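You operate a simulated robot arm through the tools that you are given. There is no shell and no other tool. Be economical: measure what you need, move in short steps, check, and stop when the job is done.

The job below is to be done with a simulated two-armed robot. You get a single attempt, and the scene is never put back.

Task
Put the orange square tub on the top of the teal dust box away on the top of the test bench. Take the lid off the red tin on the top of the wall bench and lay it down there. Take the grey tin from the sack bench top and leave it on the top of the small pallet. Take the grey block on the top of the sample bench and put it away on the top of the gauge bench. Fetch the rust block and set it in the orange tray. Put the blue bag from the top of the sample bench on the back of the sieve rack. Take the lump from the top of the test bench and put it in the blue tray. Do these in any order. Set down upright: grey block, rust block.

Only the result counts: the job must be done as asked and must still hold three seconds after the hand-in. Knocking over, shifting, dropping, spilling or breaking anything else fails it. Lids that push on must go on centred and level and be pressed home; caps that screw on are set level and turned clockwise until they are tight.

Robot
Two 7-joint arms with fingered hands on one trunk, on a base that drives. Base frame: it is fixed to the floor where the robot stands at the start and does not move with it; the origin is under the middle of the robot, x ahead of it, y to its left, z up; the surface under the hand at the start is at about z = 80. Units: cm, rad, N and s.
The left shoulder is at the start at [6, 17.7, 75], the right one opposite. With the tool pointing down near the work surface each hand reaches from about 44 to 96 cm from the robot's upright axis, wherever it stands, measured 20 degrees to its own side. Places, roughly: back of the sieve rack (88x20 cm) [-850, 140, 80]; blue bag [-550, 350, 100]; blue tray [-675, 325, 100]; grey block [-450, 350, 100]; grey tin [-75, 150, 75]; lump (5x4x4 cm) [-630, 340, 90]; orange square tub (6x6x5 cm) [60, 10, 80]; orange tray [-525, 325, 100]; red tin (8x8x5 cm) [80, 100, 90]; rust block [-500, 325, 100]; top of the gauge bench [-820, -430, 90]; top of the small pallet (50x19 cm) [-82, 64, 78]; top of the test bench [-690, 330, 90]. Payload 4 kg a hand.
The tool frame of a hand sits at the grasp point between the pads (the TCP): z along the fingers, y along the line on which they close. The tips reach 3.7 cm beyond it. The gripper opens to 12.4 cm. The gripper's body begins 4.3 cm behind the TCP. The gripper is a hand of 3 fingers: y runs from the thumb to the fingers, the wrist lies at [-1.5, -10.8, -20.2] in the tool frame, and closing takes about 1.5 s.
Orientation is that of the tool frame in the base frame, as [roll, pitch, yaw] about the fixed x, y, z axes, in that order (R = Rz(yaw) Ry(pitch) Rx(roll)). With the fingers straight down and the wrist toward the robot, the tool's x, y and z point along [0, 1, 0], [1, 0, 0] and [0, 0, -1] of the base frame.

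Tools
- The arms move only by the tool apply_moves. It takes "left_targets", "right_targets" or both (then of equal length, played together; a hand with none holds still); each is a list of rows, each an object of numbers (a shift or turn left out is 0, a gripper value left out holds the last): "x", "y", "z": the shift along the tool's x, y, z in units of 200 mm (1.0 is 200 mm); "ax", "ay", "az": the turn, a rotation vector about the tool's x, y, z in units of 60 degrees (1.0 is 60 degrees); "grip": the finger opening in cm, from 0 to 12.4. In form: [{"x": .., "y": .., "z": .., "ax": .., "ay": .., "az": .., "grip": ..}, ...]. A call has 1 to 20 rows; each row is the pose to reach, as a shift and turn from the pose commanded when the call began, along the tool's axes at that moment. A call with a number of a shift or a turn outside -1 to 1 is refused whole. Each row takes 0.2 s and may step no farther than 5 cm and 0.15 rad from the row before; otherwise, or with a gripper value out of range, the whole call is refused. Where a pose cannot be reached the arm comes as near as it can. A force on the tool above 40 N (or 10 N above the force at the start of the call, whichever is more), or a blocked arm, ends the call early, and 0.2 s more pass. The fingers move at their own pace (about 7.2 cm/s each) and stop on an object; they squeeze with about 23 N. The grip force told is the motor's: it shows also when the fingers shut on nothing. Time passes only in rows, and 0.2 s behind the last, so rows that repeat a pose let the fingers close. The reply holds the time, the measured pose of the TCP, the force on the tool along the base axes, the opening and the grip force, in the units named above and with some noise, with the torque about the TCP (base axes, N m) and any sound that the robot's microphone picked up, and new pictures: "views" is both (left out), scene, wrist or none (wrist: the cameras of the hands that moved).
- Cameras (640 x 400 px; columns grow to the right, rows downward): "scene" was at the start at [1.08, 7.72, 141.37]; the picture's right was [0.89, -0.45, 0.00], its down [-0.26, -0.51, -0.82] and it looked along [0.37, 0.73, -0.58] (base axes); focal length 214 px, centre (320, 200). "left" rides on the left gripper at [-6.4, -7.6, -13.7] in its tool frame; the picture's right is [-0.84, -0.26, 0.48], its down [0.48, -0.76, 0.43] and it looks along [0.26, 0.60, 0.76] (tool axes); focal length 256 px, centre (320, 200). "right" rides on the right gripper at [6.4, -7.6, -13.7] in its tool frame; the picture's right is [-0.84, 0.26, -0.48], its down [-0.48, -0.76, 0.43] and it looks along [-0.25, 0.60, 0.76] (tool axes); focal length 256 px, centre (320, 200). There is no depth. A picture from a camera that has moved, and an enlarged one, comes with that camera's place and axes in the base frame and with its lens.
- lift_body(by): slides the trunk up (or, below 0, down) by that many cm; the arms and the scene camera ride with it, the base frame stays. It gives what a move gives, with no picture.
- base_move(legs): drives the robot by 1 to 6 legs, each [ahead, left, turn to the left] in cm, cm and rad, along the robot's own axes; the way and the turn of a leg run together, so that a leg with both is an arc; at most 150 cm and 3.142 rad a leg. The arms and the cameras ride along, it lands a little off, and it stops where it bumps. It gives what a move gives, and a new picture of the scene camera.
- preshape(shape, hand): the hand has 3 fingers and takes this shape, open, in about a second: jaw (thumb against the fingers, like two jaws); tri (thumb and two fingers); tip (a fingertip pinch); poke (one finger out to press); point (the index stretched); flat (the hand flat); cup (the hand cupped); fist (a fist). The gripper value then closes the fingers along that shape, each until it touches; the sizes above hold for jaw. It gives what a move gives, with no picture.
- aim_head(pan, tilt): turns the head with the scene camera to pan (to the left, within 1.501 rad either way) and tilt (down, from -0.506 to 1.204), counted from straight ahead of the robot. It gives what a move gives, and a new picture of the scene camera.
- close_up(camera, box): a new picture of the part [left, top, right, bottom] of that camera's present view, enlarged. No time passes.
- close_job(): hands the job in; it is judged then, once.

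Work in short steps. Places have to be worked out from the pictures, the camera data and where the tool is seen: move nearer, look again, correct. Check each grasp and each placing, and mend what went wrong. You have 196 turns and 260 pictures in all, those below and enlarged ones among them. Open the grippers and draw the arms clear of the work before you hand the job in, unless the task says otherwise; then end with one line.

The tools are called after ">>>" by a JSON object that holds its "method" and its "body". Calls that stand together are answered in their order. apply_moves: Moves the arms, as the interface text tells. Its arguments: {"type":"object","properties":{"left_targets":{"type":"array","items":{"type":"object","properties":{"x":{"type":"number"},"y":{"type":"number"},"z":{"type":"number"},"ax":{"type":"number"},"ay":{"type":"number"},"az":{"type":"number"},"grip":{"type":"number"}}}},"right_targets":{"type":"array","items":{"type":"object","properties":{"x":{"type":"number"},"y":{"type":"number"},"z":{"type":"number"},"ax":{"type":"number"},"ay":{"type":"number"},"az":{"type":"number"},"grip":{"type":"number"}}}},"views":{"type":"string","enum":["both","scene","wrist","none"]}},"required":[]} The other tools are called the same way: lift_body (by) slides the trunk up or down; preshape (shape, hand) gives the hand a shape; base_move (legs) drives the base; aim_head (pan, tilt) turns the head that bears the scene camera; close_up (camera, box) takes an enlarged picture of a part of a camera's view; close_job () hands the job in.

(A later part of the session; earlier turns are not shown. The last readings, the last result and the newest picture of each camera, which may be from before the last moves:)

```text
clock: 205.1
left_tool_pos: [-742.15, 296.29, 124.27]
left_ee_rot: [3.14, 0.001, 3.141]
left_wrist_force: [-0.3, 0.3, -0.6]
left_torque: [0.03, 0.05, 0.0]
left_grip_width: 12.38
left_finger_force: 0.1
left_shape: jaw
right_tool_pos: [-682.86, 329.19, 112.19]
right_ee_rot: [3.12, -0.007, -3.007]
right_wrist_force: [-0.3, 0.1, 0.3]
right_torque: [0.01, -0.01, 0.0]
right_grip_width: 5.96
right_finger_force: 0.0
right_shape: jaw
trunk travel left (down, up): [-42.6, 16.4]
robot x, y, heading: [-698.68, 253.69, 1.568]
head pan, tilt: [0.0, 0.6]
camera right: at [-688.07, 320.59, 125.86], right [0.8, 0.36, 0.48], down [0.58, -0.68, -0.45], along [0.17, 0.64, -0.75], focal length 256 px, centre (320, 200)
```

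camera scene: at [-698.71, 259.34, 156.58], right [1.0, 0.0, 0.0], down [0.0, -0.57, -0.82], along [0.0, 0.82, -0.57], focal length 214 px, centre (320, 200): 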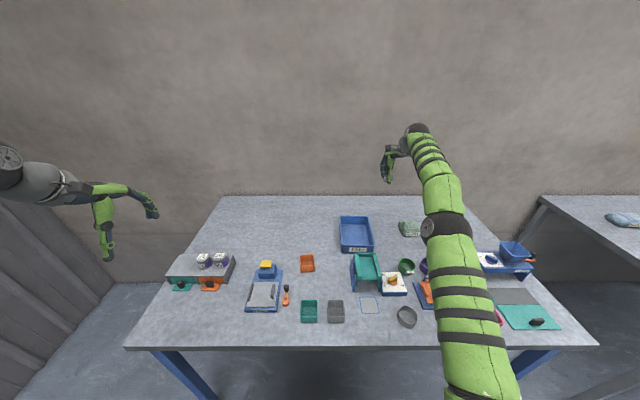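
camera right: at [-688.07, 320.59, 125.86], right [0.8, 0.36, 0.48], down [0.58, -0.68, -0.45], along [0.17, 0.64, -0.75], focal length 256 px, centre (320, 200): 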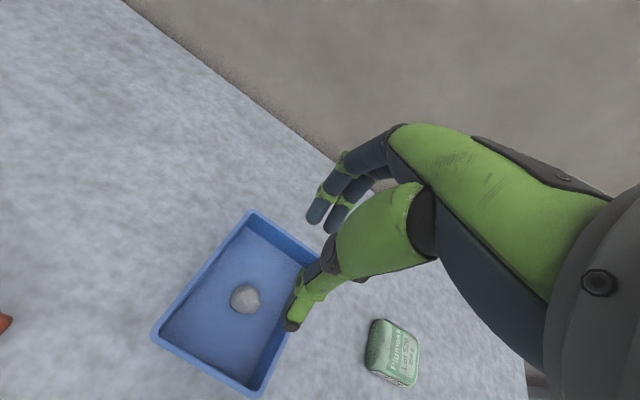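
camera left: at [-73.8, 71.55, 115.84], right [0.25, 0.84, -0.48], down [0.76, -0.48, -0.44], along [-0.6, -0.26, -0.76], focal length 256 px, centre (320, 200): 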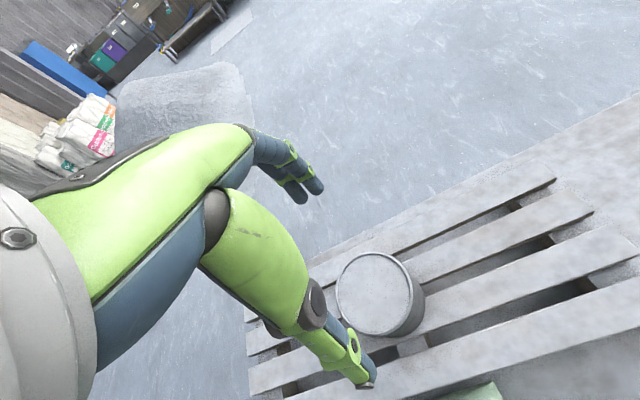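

The lump lies in the blue tray. Now I'll back out and drive to the sample bench, stopping in front of the orange tray.

>>> {"method": "base_move", "body": {"legs": [[-40, 0, 0], [0, -130, 0], [0, -52, 0], [34, 0, 0]]}}

>>> {"method": "close_up", "body": {"camera": "scene", "box": [160, 180, 400, 330]}}

>>> {"method": "close_up", "body": {"camera": "scene", "box": [320, 180, 560, 330]}}

```text
clock: 218.2
left_tool_pos: [-561.87, 293.31, 124.24]
left_ee_rot: [3.141, 0.001, -3.108]
left_wrist_force: [-0.2, -0.5, -1.0]
left_torque: [0.0, 0.02, -0.02]
left_grip_width: 12.38
left_finger_force: 0.0
left_shape: jaw
right_tool_pos: [-503.74, 328.44, 112.38]
right_ee_rot: [3.123, -0.007, -2.971]
right_wrist_force: [-1.4, 0.5, 0.0]
right_torque: [-0.02, -0.02, 0.0]
right_grip_width: 6.0
right_finger_force: 0.0
right_shape: jaw
trunk travel left (down, up): [-42.6, 16.4]
robot x, y, heading: [-516.72, 252.26, 1.604]
head pan, tilt: [0.0, 0.6]
camera scene: at [-516.99, 258.04, 156.57], right [1.0, 0.03, 0.0], down [0.02, -0.57, -0.82], along [-0.03, 0.82, -0.57], focal length 214 px, centre (320, 200)
```

scene: 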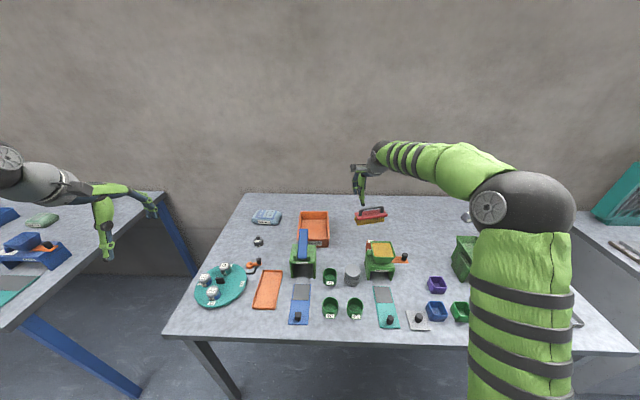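

```text
2.67 times, centred on (280, 255) of scene
camera zoom: at [-516.99, 258.04, 156.57], right [1.0, 0.03, 0.0], down [0.02, -0.57, -0.82], along [-0.03, 0.82, -0.57], focal length 572 px, centre (427, 53)
```

zoom: 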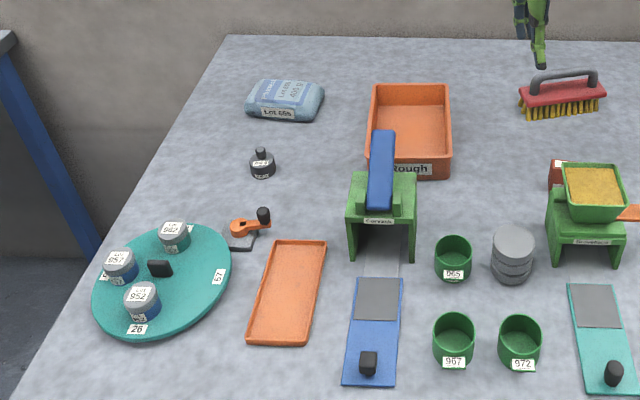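

```text
2.67 times, centred on (440, 255) of scene
camera zoom: at [-516.99, 258.04, 156.57], right [1.0, 0.03, 0.0], down [0.02, -0.57, -0.82], along [-0.03, 0.82, -0.57], focal length 572 px, centre (0, 53)
```

zoom: 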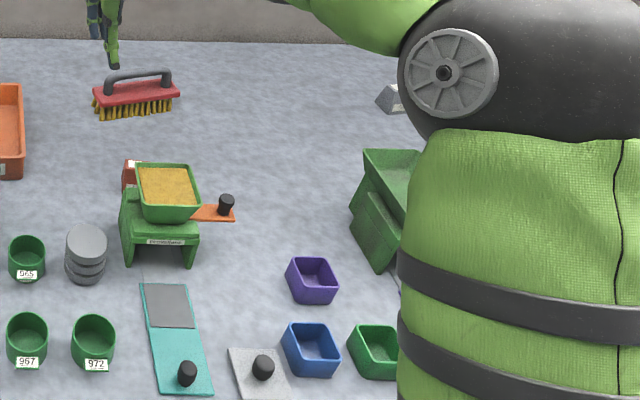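

The rust block peeks out behind the yellow hopper, near [-498, 322], and the orange "Rough" tray is at about [-523, 333]. I'll look with the right wrist camera.

>>> {"method": "close_up", "body": {"camera": "right", "box": [0, 0, 640, 400]}}

```text
1.00 times, centred on (320, 200) of right (not enlarged: the box is as wide or as high as the picture)
camera zoom: at [-508.67, 319.68, 125.76], right [0.79, 0.39, 0.48], down [0.6, -0.66, -0.45], along [0.14, 0.65, -0.75], focal length 256 px, centre (320, 200)
```

zoom: 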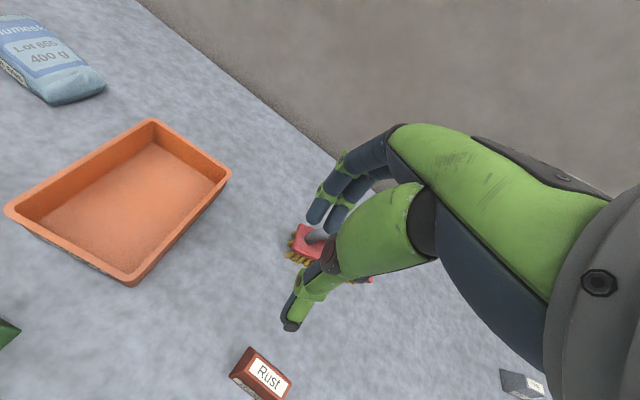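

The rust block, label up, is at about [-497.6, 323]. I'll pull the hand back to view it whole.

>>> {"method": "apply_moves", "body": {"right_targets": [{"y": -0.2, "z": -0.1}, {"y": -0.4, "z": -0.15}, {"x": -0.05, "y": -0.6, "z": -0.15}, {"x": -0.05, "y": -0.75, "z": -0.15}], "views": "wrist"}}

>>> {"method": "close_up", "body": {"camera": "right", "box": [220, 200, 380, 300]}}

```text
clock: 219.2
left_tool_pos: [-561.71, 293.17, 124.25]
left_ee_rot: [3.139, 0.001, -3.108]
left_wrist_force: [-0.2, 0.8, 0.3]
left_torque: [0.01, 0.01, 0.0]
left_grip_width: 12.4
left_finger_force: 0.1
left_shape: jaw
right_tool_pos: [-500.2, 313.65, 114.97]
right_ee_rot: [3.121, -0.007, -2.969]
right_wrist_force: [-0.6, -0.5, -0.3]
right_torque: [-0.03, -0.03, 0.01]
right_grip_width: 5.98
right_finger_force: 0.0
right_shape: jaw
trunk travel left (down, up): [-42.6, 16.4]
robot x, y, heading: [-517.02, 251.97, 1.609]
head pan, tilt: [0.0, 0.6]
camera right: at [-505.11, 304.86, 128.53], right [0.79, 0.39, 0.48], down [0.6, -0.66, -0.45], along [0.14, 0.65, -0.75], focal length 256 px, centre (320, 200)
```

right: 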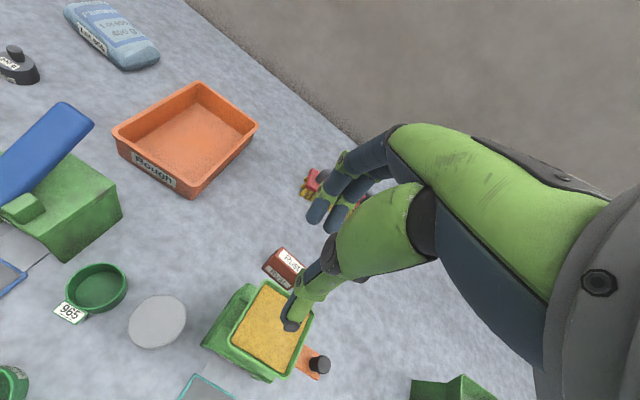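

```text
4.00 times, centred on (300, 250) of right
camera zoom: at [-505.11, 304.86, 128.53], right [0.79, 0.39, 0.48], down [0.6, -0.66, -0.45], along [0.14, 0.65, -0.75], focal length 1024 px, centre (400, 0)
```

zoom: 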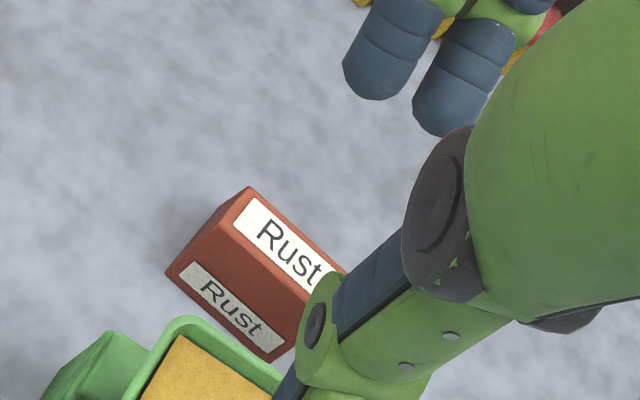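

The rust block is about 6 cm long along x (-6°), standing behind the hopper. I'll grip its ends along x, so I turn the right hand by about 74° with the wrist to the right.

>>> {"method": "apply_moves", "body": {"right_targets": [{"az": -0.14}, {"az": -0.28}, {"az": -0.42, "y": 0.1}, {"az": -0.56, "y": 0.2}, {"az": -0.7, "y": 0.3}, {"az": -0.84, "y": 0.3}, {"az": -0.98, "y": 0.3}], "views": "none"}}

>>> {"method": "apply_moves", "body": {"right_targets": [{"az": -0.14, "grip": 10}, {"az": -0.25}], "views": "wrist"}}

```text
clock: 220.8
left_tool_pos: [-561.69, 293.19, 124.24]
left_ee_rot: [3.14, 0.002, -3.106]
left_wrist_force: [0.2, -0.4, -0.1]
left_torque: [-0.01, 0.02, -0.02]
left_grip_width: 12.37
left_finger_force: 0.1
left_shape: jaw
right_tool_pos: [-501.18, 319.81, 114.92]
right_ee_rot: [3.125, 0.014, -1.941]
right_wrist_force: [-0.4, 0.0, 0.5]
right_torque: [0.0, -0.02, 0.0]
right_grip_width: 5.97
right_finger_force: 0.1
right_shape: jaw
trunk travel left (down, up): [-42.6, 16.4]
robot x, y, heading: [-516.97, 252.25, 1.605]
head pan, tilt: [0.0, 0.6]
```

```text
clock: 221.4
left_tool_pos: [-561.77, 293.28, 124.29]
left_ee_rot: [3.141, 0.0, -3.107]
left_wrist_force: [-0.2, 0.2, 1.0]
left_torque: [0.03, 0.03, -0.04]
left_grip_width: 12.37
left_finger_force: 0.1
left_shape: jaw
right_tool_pos: [-501.29, 319.61, 114.97]
right_ee_rot: [3.13, 0.017, -1.682]
right_wrist_force: [0.5, -0.4, 0.2]
right_torque: [-0.02, -0.01, 0.01]
right_grip_width: 9.95
right_finger_force: 0.0
right_shape: jaw
trunk travel left (down, up): [-42.6, 16.4]
robot x, y, heading: [-517.02, 252.33, 1.61]
head pan, tilt: [0.0, 0.6]
camera right: at [-494.28, 312.25, 128.52], right [-0.16, 0.85, 0.5], down [0.8, 0.4, -0.44], along [-0.57, 0.33, -0.75], focal length 256 px, centre (320, 200)
```

right: 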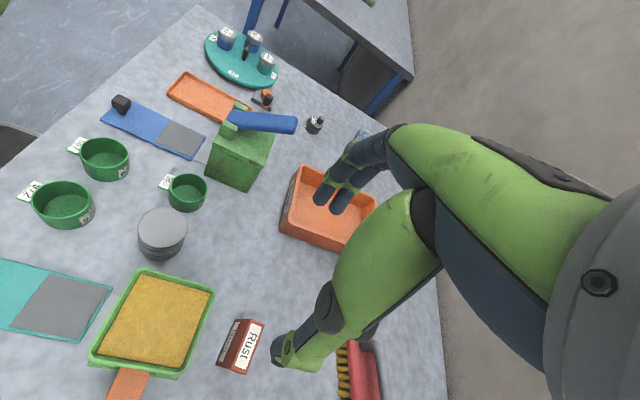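

The block's ends are at x -499.6 and -493.4, centre [-496.5, 322.8]. I'll align and descend partly.

>>> {"method": "apply_moves", "body": {"right_targets": [{"x": -0.1, "y": -0.12, "az": -0.04}, {"x": -0.186, "y": -0.22, "z": 0.1, "az": -0.076}, {"x": -0.186, "y": -0.22, "z": 0.3, "az": -0.076}, {"x": -0.186, "y": -0.22, "z": 0.5, "az": -0.076}, {"x": -0.186, "y": -0.22, "z": 0.7, "az": -0.076}], "views": "wrist"}}

```text
clock: 222.7
left_tool_pos: [-561.74, 293.24, 124.24]
left_ee_rot: [3.14, 0.001, -3.106]
left_wrist_force: [0.1, 0.8, -0.7]
left_torque: [0.0, -0.01, -0.01]
left_grip_width: 12.35
left_finger_force: 0.0
left_shape: jaw
right_tool_pos: [-496.47, 323.25, 101.04]
right_ee_rot: [3.132, 0.02, -1.605]
right_wrist_force: [-0.4, -0.6, -0.4]
right_torque: [0.02, 0.01, 0.0]
right_grip_width: 9.97
right_finger_force: 0.0
right_shape: jaw
trunk travel left (down, up): [-42.6, 16.4]
robot x, y, heading: [-517.03, 252.45, 1.604]
head pan, tilt: [0.0, 0.6]
camera right: at [-489.02, 316.33, 114.44], right [-0.22, 0.84, 0.5], down [0.77, 0.47, -0.43], along [-0.6, 0.29, -0.75], focal length 256 px, centre (320, 200)
```

right: 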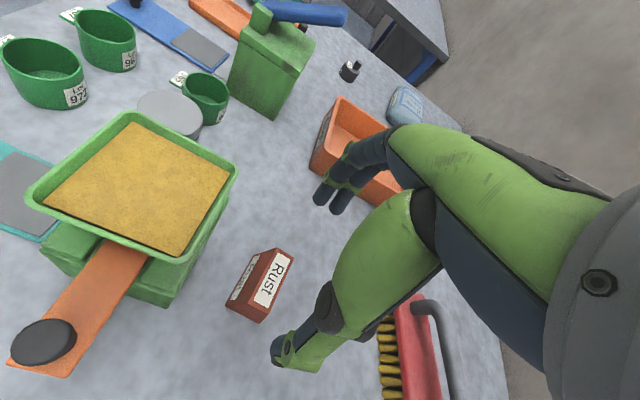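

Aligned with the block. I'll descend and grip its ends.

>>> {"method": "apply_moves", "body": {"right_targets": [{"z": 0.2}, {"z": 0.4}, {"z": 0.48}, {"z": 0.52}, {"z": 0.52, "grip": 3}, {"z": 0.52}, {"z": 0.52}, {"z": 0.52}, {"z": 0.52}], "views": "wrist"}}

```text
clock: 224.7
left_tool_pos: [-561.72, 293.06, 124.22]
left_ee_rot: [3.138, 0.0, -3.106]
left_wrist_force: [-0.8, -0.1, 0.1]
left_torque: [0.0, -0.02, 0.0]
left_grip_width: 12.38
left_finger_force: 0.1
left_shape: jaw
right_tool_pos: [-496.65, 323.18, 90.78]
right_ee_rot: [3.132, 0.022, -1.605]
right_wrist_force: [1.3, 1.6, 11.3]
right_torque: [0.04, 0.34, -0.05]
right_grip_width: 7.2
right_finger_force: 23.2
right_shape: jaw
trunk travel left (down, up): [-42.6, 16.4]
robot x, y, heading: [-516.72, 252.02, 1.604]
head pan, tilt: [0.0, 0.6]
camera right: at [-489.23, 316.35, 104.16], right [-0.22, 0.84, 0.5], down [0.77, 0.47, -0.43], along [-0.6, 0.29, -0.75], focal length 256 px, centre (320, 200)
```

right: 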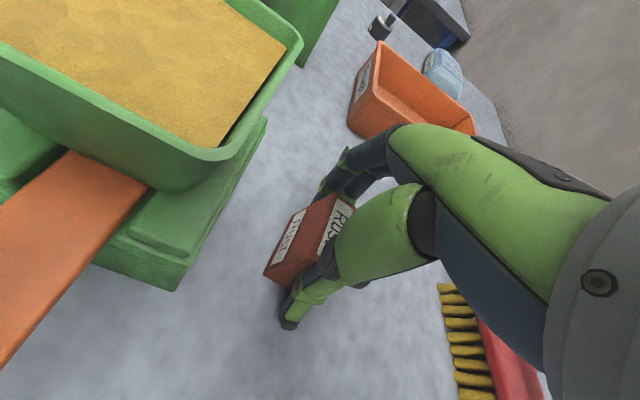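

Gripped. I'll lift clear of the hopper and carry it toward the orange tray.

>>> {"method": "apply_moves", "body": {"right_targets": [{"z": -0.05}, {"z": -0.2}, {"z": -0.4}, {"z": -0.6}, {"z": -0.8}, {"z": -0.85, "y": 0.2, "x": -0.05}, {"z": -0.85, "y": 0.4, "x": -0.12}, {"z": -0.85, "y": 0.6, "x": -0.2}, {"z": -0.85, "y": 0.8, "x": -0.27}, {"z": -0.85, "y": 0.98, "x": -0.35}], "views": "wrist"}}

```text
clock: 226.8
left_tool_pos: [-561.86, 293.18, 124.21]
left_ee_rot: [3.14, 0.001, -3.107]
left_wrist_force: [0.0, 0.2, -0.2]
left_torque: [0.01, -0.03, 0.01]
left_grip_width: 12.35
left_finger_force: 0.0
left_shape: jaw
right_tool_pos: [-516.09, 330.53, 107.87]
right_ee_rot: [3.132, 0.019, -1.603]
right_wrist_force: [-0.6, 0.8, 0.2]
right_torque: [-0.02, -0.04, -0.01]
right_grip_width: 7.06
right_finger_force: 22.9
right_shape: jaw
trunk travel left (down, up): [-42.6, 16.4]
robot x, y, heading: [-517.03, 252.31, 1.605]
head pan, tilt: [0.0, 0.6]
camera right: at [-508.68, 323.6, 121.35], right [-0.22, 0.84, 0.5], down [0.77, 0.47, -0.43], along [-0.59, 0.29, -0.75], focal length 256 px, centre (320, 200)
```

right: 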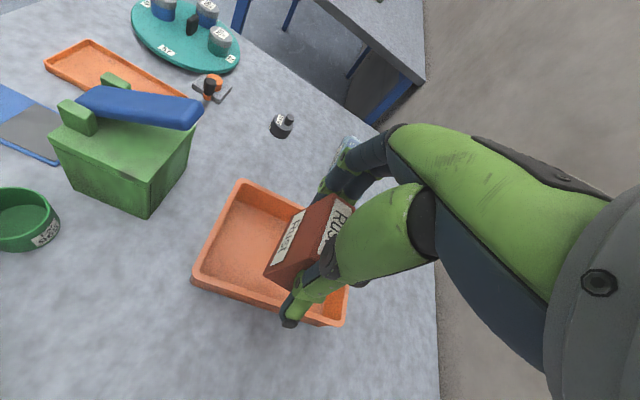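

The tray spans x -529..-515.5, y 324..343.5, centre [-522.3, 333.6]. It is narrow in x, so I'll turn the block a quarter so the fingers open along the tray's length.

>>> {"method": "apply_moves", "body": {"right_targets": [{"az": 0.14, "y": 0.1, "x": -0.05}, {"az": 0.28, "y": 0.2, "x": -0.1}, {"az": 0.42, "y": 0.315, "x": -0.145}, {"az": 0.56, "y": 0.315, "x": -0.145}, {"az": 0.7, "y": 0.315, "x": -0.145}, {"az": 0.84, "y": 0.315, "x": -0.145}, {"az": 0.98, "y": 0.315, "x": -0.145}], "views": "none"}}

>>> {"method": "apply_moves", "body": {"right_targets": [{"az": 0.14}, {"az": 0.28}, {"az": 0.42}, {"az": 0.46, "z": 0.1}, {"az": 0.46, "z": 0.3}], "views": "wrist"}}

```text
clock: 228.4
left_tool_pos: [-561.74, 293.13, 124.23]
left_ee_rot: [3.14, 0.001, -3.107]
left_wrist_force: [-0.2, -0.1, 0.0]
left_torque: [-0.02, 0.03, 0.02]
left_grip_width: 12.4
left_finger_force: 0.1
left_shape: jaw
right_tool_pos: [-521.93, 333.67, 108.02]
right_ee_rot: [3.119, 0.0, -2.631]
right_wrist_force: [-0.8, -0.9, -1.0]
right_torque: [0.0, 0.0, 0.02]
right_grip_width: 7.03
right_finger_force: 23.0
right_shape: jaw
trunk travel left (down, up): [-42.6, 16.4]
robot x, y, heading: [-516.8, 252.17, 1.609]
head pan, tilt: [0.0, 0.6]
```

```text
clock: 229.7
left_tool_pos: [-561.73, 293.35, 124.18]
left_ee_rot: [3.139, 0.0, -3.106]
left_wrist_force: [0.3, -0.3, 0.1]
left_torque: [0.01, -0.01, 0.01]
left_grip_width: 12.36
left_finger_force: 0.0
left_shape: jaw
right_tool_pos: [-522.19, 333.93, 101.96]
right_ee_rot: [3.121, -0.007, -3.112]
right_wrist_force: [-0.3, -0.5, -0.3]
right_torque: [-0.02, 0.0, -0.02]
right_grip_width: 7.02
right_finger_force: 23.1
right_shape: jaw
trunk travel left (down, up): [-42.6, 16.4]
robot x, y, heading: [-516.72, 252.37, 1.607]
head pan, tilt: [0.0, 0.6]
camera right: at [-528.16, 326.0, 115.5], right [0.83, 0.27, 0.48], down [0.5, -0.74, -0.45], along [0.23, 0.62, -0.75], focal length 256 px, centre (320, 200)
```

right: 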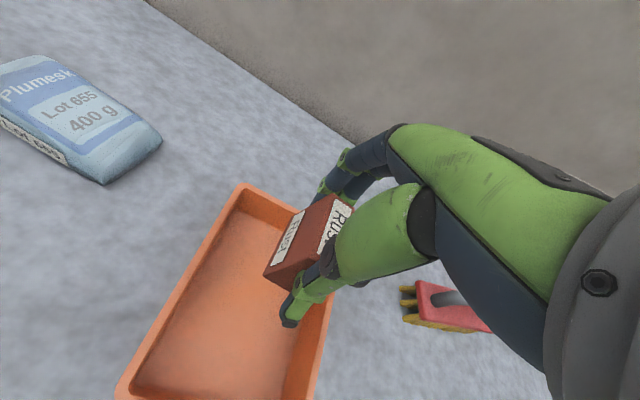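

The block is centred over the tray. I'll lower in fine steps until it rests on the tray floor.

>>> {"method": "apply_moves", "body": {"right_targets": [{"z": 0.2}, {"z": 0.38}, {"z": 0.44}, {"z": 0.47}, {"z": 0.485}, {"z": 0.5}, {"z": 0.515}, {"z": 0.53}], "views": "wrist"}}

```text
clock: 231.4
left_tool_pos: [-561.74, 293.15, 124.33]
left_ee_rot: [3.139, 0.0, -3.107]
left_wrist_force: [0.6, 0.0, 0.5]
left_torque: [0.01, 0.04, 0.0]
left_grip_width: 12.37
left_finger_force: 0.1
left_shape: jaw
right_tool_pos: [-522.17, 334.17, 91.52]
right_ee_rot: [3.122, -0.009, -3.113]
right_wrist_force: [0.5, 0.6, -1.5]
right_torque: [-0.01, 0.02, 0.01]
right_grip_width: 7.02
right_finger_force: 23.2
right_shape: jaw
trunk travel left (down, up): [-42.6, 16.4]
robot x, y, heading: [-516.87, 252.28, 1.604]
head pan, tilt: [0.0, 0.6]
camera right: at [-528.22, 326.06, 105.08], right [0.83, 0.27, 0.48], down [0.5, -0.74, -0.45], along [0.23, 0.62, -0.75], focal length 256 px, centre (320, 200)
```

right: 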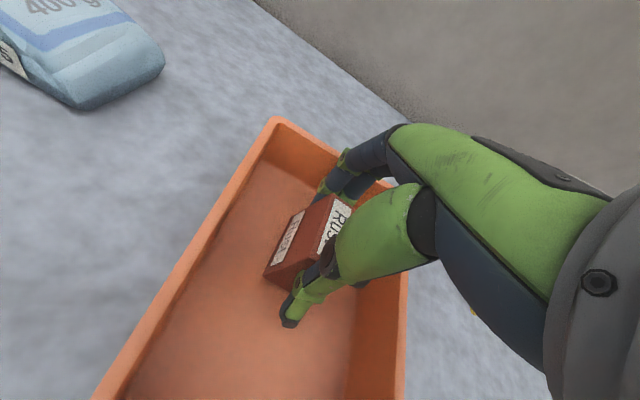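

Nearly at the floor. I'll go down a few more mm until contact, then open and rise.

>>> {"method": "apply_moves", "body": {"right_targets": [{"z": 0.015}, {"z": 0.03}, {"z": 0.04}, {"z": 0.04, "grip": 10}, {"z": 0.04}, {"z": 0.04}, {"z": 0.04}, {"z": 0.0}, {"z": -0.2}, {"z": -0.4}, {"z": -0.6}, {"z": -0.85}], "views": "wrist"}}

```text
clock: 234.1
left_tool_pos: [-561.71, 293.19, 124.27]
left_ee_rot: [3.139, 0.0, -3.107]
left_wrist_force: [-0.1, -0.4, 0.6]
left_torque: [0.03, -0.04, -0.01]
left_grip_width: 12.39
left_finger_force: 0.2
left_shape: jaw
right_tool_pos: [-522.09, 333.51, 108.69]
right_ee_rot: [3.123, -0.01, -3.112]
right_wrist_force: [-0.1, -0.3, -0.2]
right_torque: [0.01, 0.03, 0.01]
right_grip_width: 9.99
right_finger_force: 0.0
right_shape: jaw
trunk travel left (down, up): [-42.6, 16.4]
robot x, y, heading: [-516.86, 252.15, 1.604]
head pan, tilt: [0.0, 0.6]
camera right: at [-528.07, 325.44, 122.28], right [0.83, 0.27, 0.48], down [0.5, -0.74, -0.45], along [0.23, 0.62, -0.75], focal length 256 px, centre (320, 200)
```

right: 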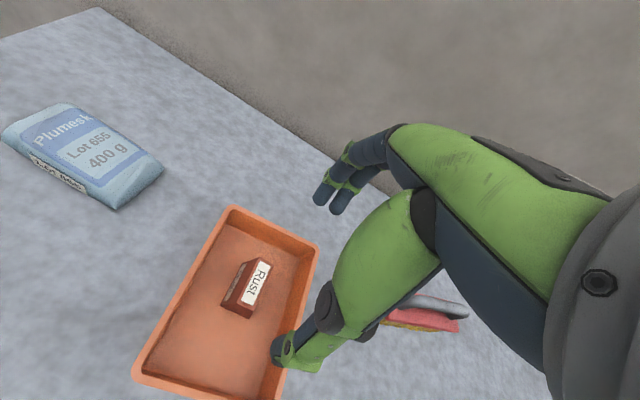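

The rust block stands upright in the orange tray. Next, the left hand takes the blue bag near [-547, 341]. I edge forward a little and bring the left hand over.

>>> {"method": "base_move", "body": {"legs": [[4, 0, -0.03]]}}

>>> {"method": "apply_moves", "body": {"left_targets": [{"x": -0.05, "y": 0.22}, {"x": -0.12, "y": 0.44}, {"x": -0.2, "y": 0.66}, {"x": -0.28, "y": 0.84}, {"x": -0.36, "y": 1.0}], "views": "none"}}

>>> {"method": "apply_moves", "body": {"left_targets": [{"x": -0.1, "y": 0.2}, {"x": -0.25, "y": 0.4}, {"x": -0.35, "y": 0.55, "z": 0.1}, {"x": -0.35, "y": 0.65, "z": 0.3}, {"x": -0.35, "y": 0.65, "z": 0.5}], "views": "wrist"}}

```text
clock: 234.9
left_tool_pos: [-560.53, 298.61, 124.08]
left_ee_rot: [3.14, 0.001, -3.138]
left_wrist_force: [-0.8, -0.2, -0.9]
left_torque: [-0.03, 0.0, 0.01]
left_grip_width: 12.37
left_finger_force: 0.0
left_shape: jaw
right_tool_pos: [-519.59, 337.79, 108.66]
right_ee_rot: [3.123, -0.008, 3.139]
right_wrist_force: [0.8, 0.4, -0.8]
right_torque: [-0.06, 0.0, -0.01]
right_grip_width: 9.95
right_finger_force: 0.1
right_shape: jaw
trunk travel left (down, up): [-42.6, 16.4]
robot x, y, heading: [-517.17, 256.23, 1.575]
head pan, tilt: [0.0, 0.6]
camera scene: at [-516.88, 262.17, 156.56], right [1.0, 0.0, 0.0], down [0.0, -0.57, -0.82], along [0.0, 0.82, -0.57], focal length 214 px, centre (320, 200)
```

scene: 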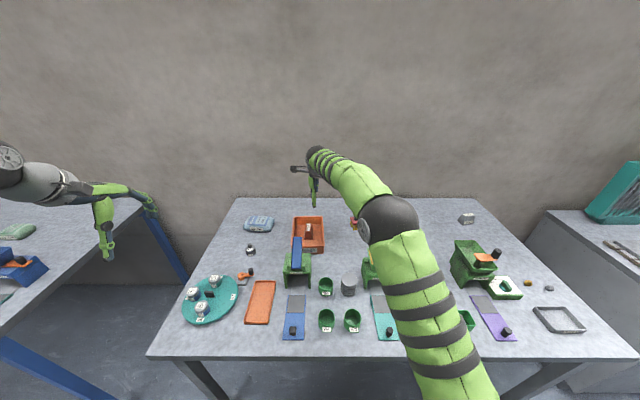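

```text
clock: 236.1
left_tool_pos: [-553.37, 318.85, 124.49]
left_ee_rot: [-3.141, 0.002, -3.136]
left_wrist_force: [0.6, 0.0, -0.3]
left_torque: [0.0, -0.02, -0.05]
left_grip_width: 12.4
left_finger_force: 0.0
left_shape: jaw
right_tool_pos: [-519.57, 337.67, 108.56]
right_ee_rot: [3.124, -0.007, 3.139]
right_wrist_force: [0.0, 0.4, 0.3]
right_torque: [0.0, 0.0, -0.01]
right_grip_width: 9.98
right_finger_force: 0.0
right_shape: jaw
trunk travel left (down, up): [-42.6, 16.4]
robot x, y, heading: [-517.14, 256.68, 1.57]
head pan, tilt: [0.0, 0.6]
```

```text
clock: 237.3
left_tool_pos: [-546.68, 331.44, 114.37]
left_ee_rot: [3.141, 0.001, -3.139]
left_wrist_force: [0.3, 0.0, -0.2]
left_torque: [0.02, -0.02, 0.0]
left_grip_width: 12.36
left_finger_force: 0.1
left_shape: jaw
right_tool_pos: [-519.63, 337.66, 108.69]
right_ee_rot: [3.123, -0.009, 3.141]
right_wrist_force: [0.5, 0.4, 0.6]
right_torque: [-0.03, 0.03, -0.03]
right_grip_width: 9.97
right_finger_force: 0.1
right_shape: jaw
trunk travel left (down, up): [-42.6, 16.4]
robot x, y, heading: [-517.2, 256.41, 1.576]
head pan, tilt: [0.0, 0.6]
camera left: at [-540.24, 324.04, 127.89], right [0.84, -0.25, -0.48], down [-0.48, -0.76, -0.44], along [-0.26, 0.6, -0.76], focal length 256 px, centre (320, 200)
```

left: 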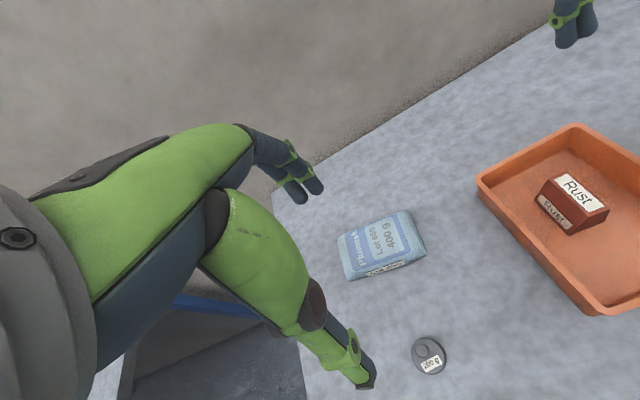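

The bag is centred at [-546.5, 341.3], about 13 × 8 cm. I'll align the left hand over it.

>>> {"method": "apply_moves", "body": {"left_targets": [{"y": 0.2, "z": 0.1, "az": 0.04}, {"y": 0.4, "z": 0.2, "az": 0.08}, {"y": 0.495, "z": 0.4, "az": 0.083}, {"y": 0.495, "z": 0.6, "az": 0.083}, {"y": 0.495, "z": 0.8, "az": 0.083}], "views": "wrist"}}

```text
clock: 238.5
left_tool_pos: [-546.7, 341.65, 98.23]
left_ee_rot: [3.14, 0.0, 3.056]
left_wrist_force: [-0.1, -0.6, 0.5]
left_torque: [0.01, 0.02, 0.01]
left_grip_width: 12.37
left_finger_force: 0.0
left_shape: jaw
right_tool_pos: [-519.56, 337.74, 108.66]
right_ee_rot: [3.125, -0.009, 3.14]
right_wrist_force: [-0.1, 1.2, -0.1]
right_torque: [0.01, 0.02, -0.04]
right_grip_width: 9.97
right_finger_force: 0.1
right_shape: jaw
trunk travel left (down, up): [-42.6, 16.4]
robot x, y, heading: [-517.03, 256.62, 1.57]
head pan, tilt: [0.0, 0.6]
camera left: at [-540.87, 333.46, 111.76], right [0.81, -0.32, -0.48], down [-0.54, -0.72, -0.44], along [-0.2, 0.62, -0.76], focal length 256 px, centre (320, 200)
```

left: 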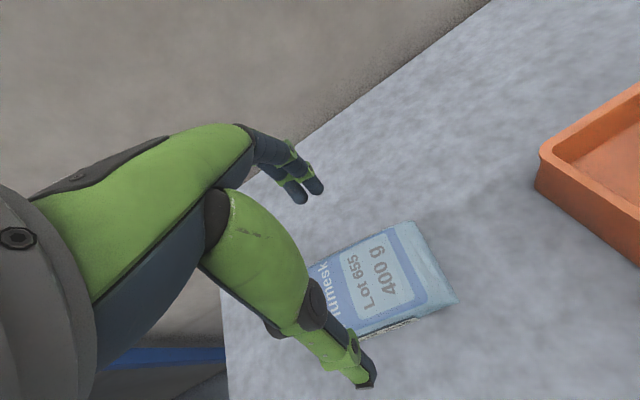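

The bag lies slightly to the right of the axis. I'll correct, descend and close on it.

>>> {"method": "apply_moves", "body": {"left_targets": [{"x": -0.05, "y": -0.015, "z": 0.1}, {"x": -0.05, "y": -0.015, "z": 0.25}, {"x": -0.05, "y": -0.015, "z": 0.35}, {"x": -0.05, "y": -0.015, "z": 0.395}, {"x": -0.05, "y": -0.015, "z": 0.395, "grip": 3}, {"x": -0.05, "y": -0.015, "z": 0.395}, {"x": -0.05, "y": -0.015, "z": 0.395}, {"x": -0.05, "y": -0.015, "z": 0.395}, {"x": -0.05, "y": -0.015, "z": 0.395}, {"x": -0.05, "y": -0.015, "z": 0.395}], "views": "wrist"}}

```text
clock: 240.7
left_tool_pos: [-545.53, 341.1, 90.58]
left_ee_rot: [3.137, 0.0, 3.059]
left_wrist_force: [-0.8, -2.2, 7.6]
left_torque: [0.37, 0.01, 0.03]
left_grip_width: 8.85
left_finger_force: 23.2
left_shape: jaw
right_tool_pos: [-519.57, 337.53, 108.67]
right_ee_rot: [3.124, -0.009, 3.139]
right_wrist_force: [-0.6, 0.2, 0.5]
right_torque: [0.03, 0.0, -0.04]
right_grip_width: 9.98
right_finger_force: 0.1
right_shape: jaw
trunk travel left (down, up): [-42.6, 16.4]
robot x, y, heading: [-516.59, 256.58, 1.574]
head pan, tilt: [0.0, 0.6]
camera left: at [-539.81, 333.02, 104.09], right [0.81, -0.32, -0.48], down [-0.54, -0.72, -0.44], along [-0.2, 0.62, -0.76], focal length 256 px, centre (320, 200)
```

left: 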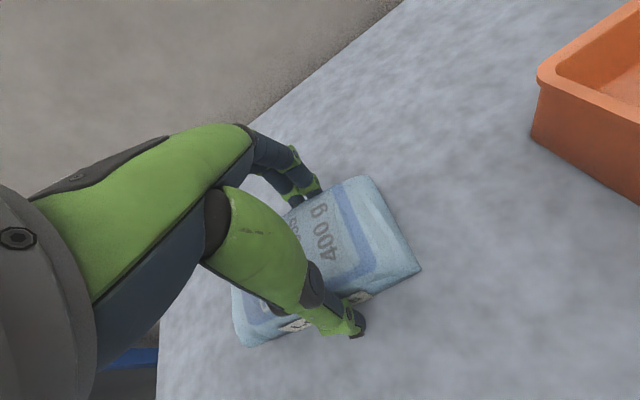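

Gripped at 8.85 cm with 23 N. I'll lift gently and check that the bag comes along.

>>> {"method": "apply_moves", "body": {"left_targets": [{"z": -0.03}, {"z": -0.08}, {"z": -0.2}, {"z": -0.35}, {"z": -0.55}, {"z": -0.75}, {"z": -1.0}], "views": "wrist"}}

```text
clock: 242.3
left_tool_pos: [-545.68, 341.02, 110.28]
left_ee_rot: [3.141, 0.0, 3.059]
left_wrist_force: [0.1, 0.0, -4.6]
left_torque: [-0.01, -0.03, -0.02]
left_grip_width: 8.85
left_finger_force: 22.4
left_shape: jaw
right_tool_pos: [-519.53, 337.67, 108.58]
right_ee_rot: [3.123, -0.008, 3.14]
right_wrist_force: [0.6, 0.0, 0.0]
right_torque: [-0.02, -0.01, 0.0]
right_grip_width: 9.98
right_finger_force: 0.1
right_shape: jaw
trunk travel left (down, up): [-42.6, 16.4]
robot x, y, heading: [-517.27, 256.07, 1.572]
head pan, tilt: [0.0, 0.6]
camera left: at [-539.96, 332.88, 123.79], right [0.81, -0.33, -0.48], down [-0.55, -0.72, -0.44], along [-0.2, 0.62, -0.76], focal length 256 px, centre (320, 200)
```

left: 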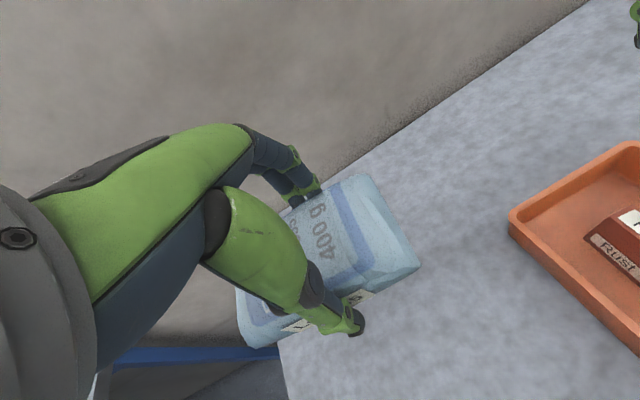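

The bag is held. I'll shift the base right 44 cm so the right hand reaches the grey block near [-445, 343].

>>> {"method": "base_move", "body": {"legs": [[0, -44, 0]]}}

>>> {"method": "apply_moves", "body": {"right_targets": [{"x": -0.2, "y": -0.05}, {"x": -0.4, "y": -0.1}, {"x": -0.6, "y": -0.2}, {"x": -0.8, "y": -0.25}, {"x": -1.0, "y": -0.25}], "views": "wrist"}}

```text
clock: 245.0
left_tool_pos: [-502.16, 341.2, 110.24]
left_ee_rot: [-3.14, 0.001, 3.06]
left_wrist_force: [-0.4, 0.2, -3.6]
left_torque: [0.01, -0.02, 0.01]
left_grip_width: 8.89
left_finger_force: 23.1
left_shape: jaw
right_tool_pos: [-476.11, 337.94, 108.57]
right_ee_rot: [3.124, -0.007, -3.14]
right_wrist_force: [0.5, -0.7, 0.2]
right_torque: [0.01, 0.02, 0.02]
right_grip_width: 9.98
right_finger_force: 0.0
right_shape: jaw
trunk travel left (down, up): [-42.6, 16.4]
robot x, y, heading: [-473.25, 256.21, 1.574]
head pan, tilt: [0.0, 0.6]
camera scene: at [-473.14, 262.28, 156.57], right [1.0, 0.01, 0.0], down [0.0, -0.57, -0.82], along [-0.01, 0.82, -0.57], focal length 214 px, centre (320, 200)
```

scene: 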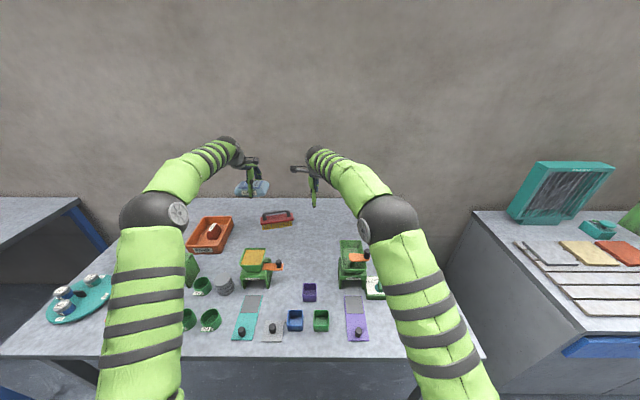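

```text
clock: 246.2
left_tool_pos: [-502.24, 341.19, 110.09]
left_ee_rot: [3.14, 0.001, 3.06]
left_wrist_force: [0.1, -0.4, -3.9]
left_torque: [-0.03, -0.03, -0.01]
left_grip_width: 8.85
left_finger_force: 23.3
left_shape: jaw
right_tool_pos: [-456.28, 332.9, 108.14]
right_ee_rot: [3.123, -0.009, -3.14]
right_wrist_force: [-0.6, 0.7, -0.5]
right_torque: [-0.01, 0.0, -0.01]
right_grip_width: 10.0
right_finger_force: 0.0
right_shape: jaw
trunk travel left (down, up): [-42.6, 16.4]
robot x, y, heading: [-473.35, 256.3, 1.575]
head pan, tilt: [0.0, 0.6]
camera right: at [-462.47, 325.07, 121.72], right [0.84, 0.25, 0.48], down [0.48, -0.75, -0.45], along [0.25, 0.61, -0.75], focal length 256 px, centre (320, 200)
```

right: 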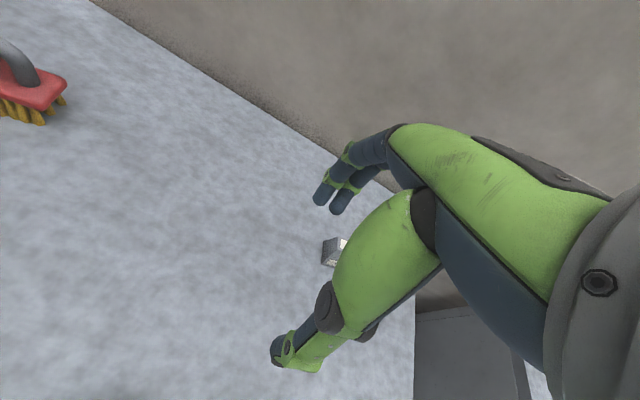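

The grey block is just ahead, partly hidden by the thumb. Its ends are best gripped along x as before; I'll turn the hand and lean it back so the wrist stays within reach.

>>> {"method": "apply_moves", "body": {"right_targets": [{"az": -0.14, "x": -0.1, "z": -0.05}, {"az": -0.28, "x": -0.2, "z": -0.1}, {"az": -0.42, "x": -0.3, "z": -0.15}, {"az": -0.56, "x": -0.4, "z": -0.15}, {"az": -0.7, "x": -0.5, "z": -0.15}, {"az": -0.84, "x": -0.525, "z": -0.15}, {"az": -0.98, "x": -0.525, "z": -0.15}], "views": "none"}}

>>> {"method": "apply_moves", "body": {"right_targets": [{"ax": -0.02, "ay": -0.083, "az": -0.081}, {"ax": -0.042, "ay": -0.166, "az": -0.162}, {"ax": -0.063, "ay": -0.249, "az": -0.243}, {"ax": -0.085, "ay": -0.331, "az": -0.325}, {"ax": -0.106, "ay": -0.414, "az": -0.406}, {"ax": -0.127, "ay": -0.497, "az": -0.487}], "views": "both"}}

```text
clock: 247.8
left_tool_pos: [-502.24, 341.24, 110.12]
left_ee_rot: [3.14, 0.001, 3.06]
left_wrist_force: [-0.4, -0.2, -4.6]
left_torque: [-0.07, -0.05, 0.0]
left_grip_width: 8.87
left_finger_force: 23.4
left_shape: jaw
right_tool_pos: [-445.54, 333.01, 111.27]
right_ee_rot: [3.123, 0.011, -2.111]
right_wrist_force: [0.0, 0.1, -0.6]
right_torque: [0.02, -0.02, -0.04]
right_grip_width: 9.98
right_finger_force: 0.0
right_shape: jaw
trunk travel left (down, up): [-42.6, 16.4]
robot x, y, heading: [-473.06, 256.85, 1.582]
head pan, tilt: [0.0, 0.6]
```

```text
clock: 249.2
left_tool_pos: [-502.23, 341.15, 110.17]
left_ee_rot: [3.141, 0.0, 3.062]
left_wrist_force: [0.2, 0.3, -3.7]
left_torque: [-0.03, -0.02, 0.01]
left_grip_width: 8.85
left_finger_force: 23.1
left_shape: jaw
right_tool_pos: [-445.56, 332.92, 111.13]
right_ee_rot: [3.139, 0.551, -1.591]
right_wrist_force: [0.0, 0.2, 0.2]
right_torque: [-0.01, -0.01, 0.02]
right_grip_width: 9.99
right_finger_force: 0.1
right_shape: jaw
trunk travel left (down, up): [-42.6, 16.4]
robot x, y, heading: [-473.32, 256.21, 1.578]
head pan, tilt: [0.0, 0.6]
camera scene: at [-473.17, 262.27, 156.58], right [1.0, 0.01, 0.0], down [0.0, -0.57, -0.82], along [-0.01, 0.82, -0.57], focal length 214 px, centre (320, 200)
camera right: at [-438.27, 320.25, 119.56], right [-0.24, 0.47, 0.85], down [0.77, 0.62, -0.12], along [-0.59, 0.63, -0.51], focal length 256 px, centre (320, 200)
```

scene: 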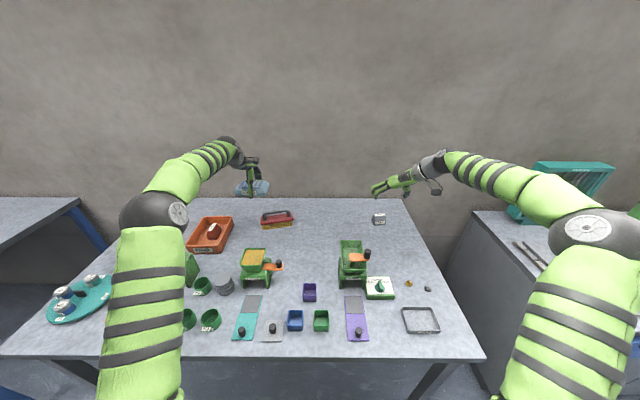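
right: 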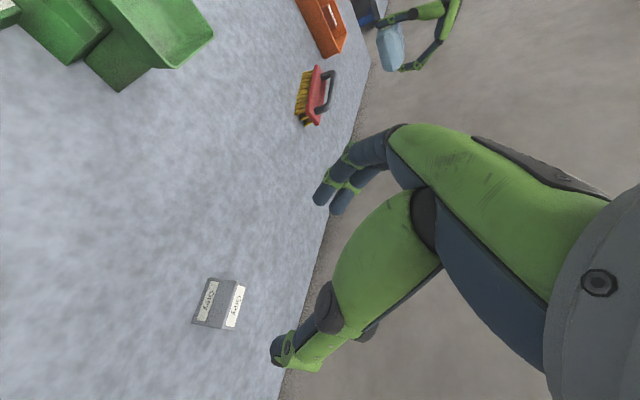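

The grey block's centre is at about [-444.7, 345.3], turned slightly. I'll approach along the finger axis, correcting the yaw.

>>> {"method": "apply_moves", "body": {"right_targets": [{"x": 0.02, "y": -0.01, "z": 0.2, "ax": -0.03, "az": -0.05}, {"x": 0.04, "y": -0.02, "z": 0.4, "ax": -0.06, "az": -0.098}, {"x": 0.06, "y": -0.031, "z": 0.6, "ax": -0.06, "az": -0.098}, {"x": 0.06, "y": -0.031, "z": 0.75, "ax": -0.06, "az": -0.098}], "views": "wrist"}}

>>> {"method": "close_up", "body": {"camera": "scene", "box": [330, 160, 450, 240]}}

```text
clock: 250.2
left_tool_pos: [-502.21, 341.26, 110.14]
left_ee_rot: [3.141, 0.001, 3.06]
left_wrist_force: [-0.2, 0.0, -4.2]
left_torque: [0.0, -0.06, -0.01]
left_grip_width: 8.84
left_finger_force: 22.6
left_shape: jaw
right_tool_pos: [-444.92, 339.82, 97.71]
right_ee_rot: [3.137, 0.551, -1.474]
right_wrist_force: [0.7, 0.3, 0.2]
right_torque: [0.0, -0.01, -0.03]
right_grip_width: 9.98
right_finger_force: 0.1
right_shape: jaw
trunk travel left (down, up): [-42.6, 16.4]
robot x, y, heading: [-473.18, 256.32, 1.579]
head pan, tilt: [0.0, 0.6]
camera right: at [-436.1, 328.09, 106.06], right [-0.3, 0.43, 0.85], down [0.69, 0.71, -0.12], along [-0.66, 0.55, -0.51], focal length 256 px, centre (320, 200)
```

right: 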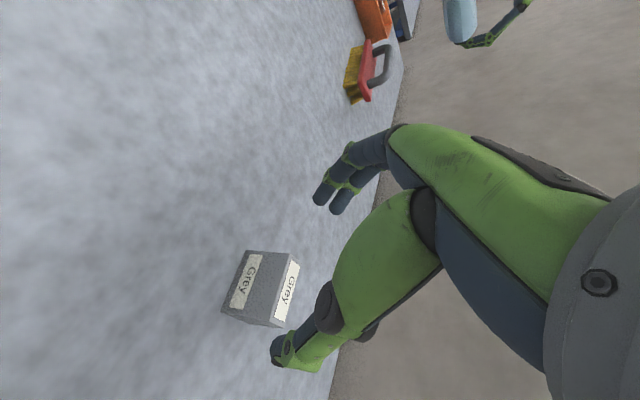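

```text
5.00 times, centred on (390, 200) of scene
camera zoom: at [-473.18, 262.33, 156.57], right [1.0, 0.01, 0.0], down [0.0, -0.57, -0.82], along [-0.01, 0.82, -0.57], focal length 1072 px, centre (-30, 200)
```

zoom: 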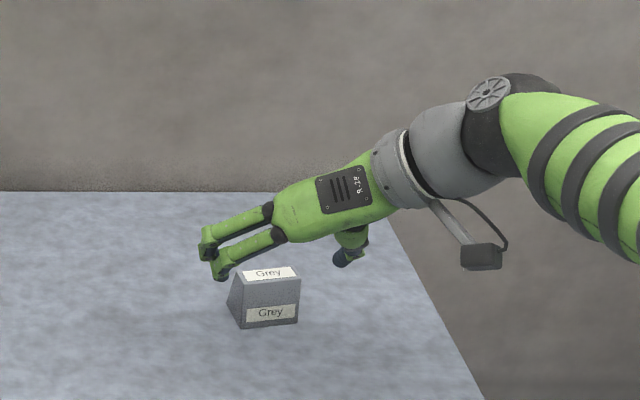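

The measurements agree on offsets of +0.3 and -0.8 cm. I'll correct, advance 8.5 cm along the fingers and close on the block.

>>> {"method": "apply_moves", "body": {"right_targets": [{"x": 0.015, "y": -0.042, "z": 0.1}, {"x": 0.015, "y": -0.042, "z": 0.25}, {"x": 0.015, "y": -0.042, "z": 0.36}, {"x": 0.015, "y": -0.042, "z": 0.42}, {"x": 0.015, "y": -0.042, "z": 0.42, "grip": 3}, {"x": 0.015, "y": -0.042, "z": 0.42}, {"x": 0.015, "y": -0.042, "z": 0.42}, {"x": 0.015, "y": -0.042, "z": 0.42}, {"x": 0.015, "y": -0.042, "z": 0.42}, {"x": 0.015, "y": -0.042, "z": 0.42}], "views": "wrist"}}

>>> {"method": "close_up", "body": {"camera": "scene", "box": [330, 160, 450, 240]}}

```text
clock: 252.4
left_tool_pos: [-502.18, 341.16, 110.14]
left_ee_rot: [3.14, 0.002, 3.061]
left_wrist_force: [0.1, -0.5, -3.1]
left_torque: [-0.01, -0.04, -0.04]
left_grip_width: 8.85
left_finger_force: 22.7
left_shape: jaw
right_tool_pos: [-444.55, 343.76, 90.55]
right_ee_rot: [3.135, 0.55, -1.477]
right_wrist_force: [0.7, -1.2, 5.0]
right_torque: [0.04, 0.18, 0.02]
right_grip_width: 7.19
right_finger_force: 23.3
right_shape: jaw
trunk travel left (down, up): [-42.6, 16.4]
robot x, y, heading: [-473.38, 256.43, 1.575]
head pan, tilt: [0.0, 0.6]
camera right: at [-435.75, 332.04, 98.87], right [-0.3, 0.43, 0.85], down [0.69, 0.71, -0.12], along [-0.66, 0.55, -0.51], focal length 256 px, centre (320, 200)
```

right: 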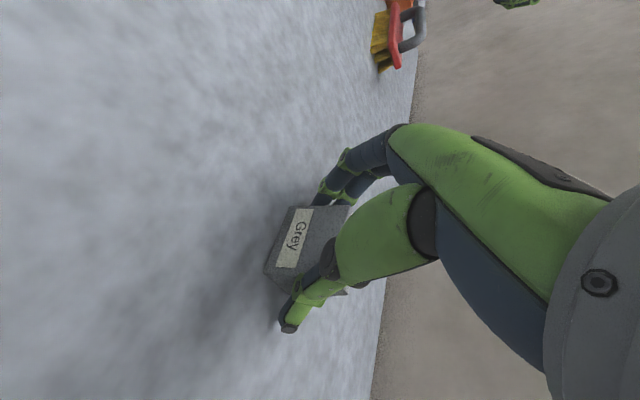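

```text
5.00 times, centred on (390, 200) of scene
camera zoom: at [-473.19, 262.22, 156.58], right [1.0, 0.01, 0.0], down [0.0, -0.56, -0.83], along [-0.01, 0.83, -0.56], focal length 1072 px, centre (-30, 200)
```

zoom: 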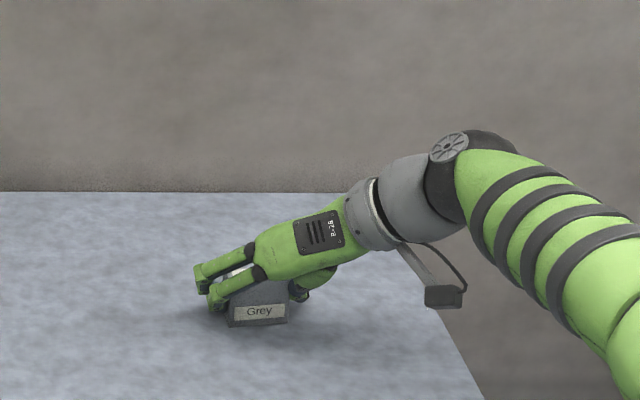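

The grey block is gripped. I'll lift straight up about 16 cm, then draw back a little.

>>> {"method": "apply_moves", "body": {"right_targets": [{"x": -0.03, "z": -0.04}, {"x": -0.1, "z": -0.17}, {"x": -0.2, "z": -0.34}, {"x": -0.3, "z": -0.5}, {"x": -0.418, "z": -0.68}, {"x": -0.25, "z": -0.78}, {"x": -0.08, "z": -0.89}], "views": "wrist"}}

```text
clock: 254.0
left_tool_pos: [-502.31, 341.12, 110.27]
left_ee_rot: [3.139, -0.003, 3.064]
left_wrist_force: [-0.2, -0.5, -3.9]
left_torque: [0.02, -0.06, -0.02]
left_grip_width: 8.87
left_finger_force: 23.2
left_shape: jaw
right_tool_pos: [-443.87, 335.97, 106.57]
right_ee_rot: [3.137, 0.551, -1.473]
right_wrist_force: [0.3, -0.8, -0.2]
right_torque: [0.02, -0.01, -0.01]
right_grip_width: 7.12
right_finger_force: 22.9
right_shape: jaw
trunk travel left (down, up): [-42.6, 16.4]
robot x, y, heading: [-473.16, 256.24, 1.583]
head pan, tilt: [0.0, 0.6]
camera right: at [-435.08, 324.21, 114.79], right [-0.3, 0.43, 0.85], down [0.69, 0.71, -0.12], along [-0.66, 0.55, -0.51], focal length 256 px, centre (320, 200)
```

right: 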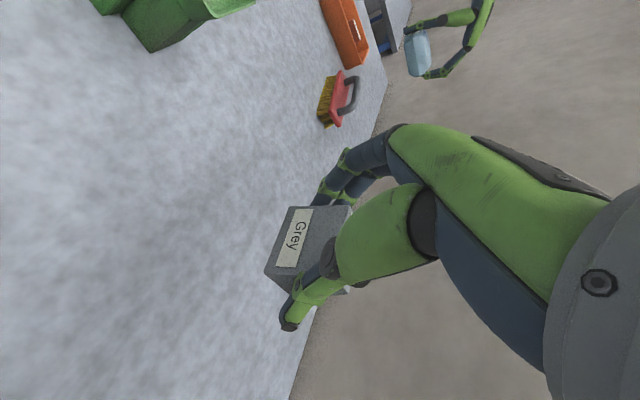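

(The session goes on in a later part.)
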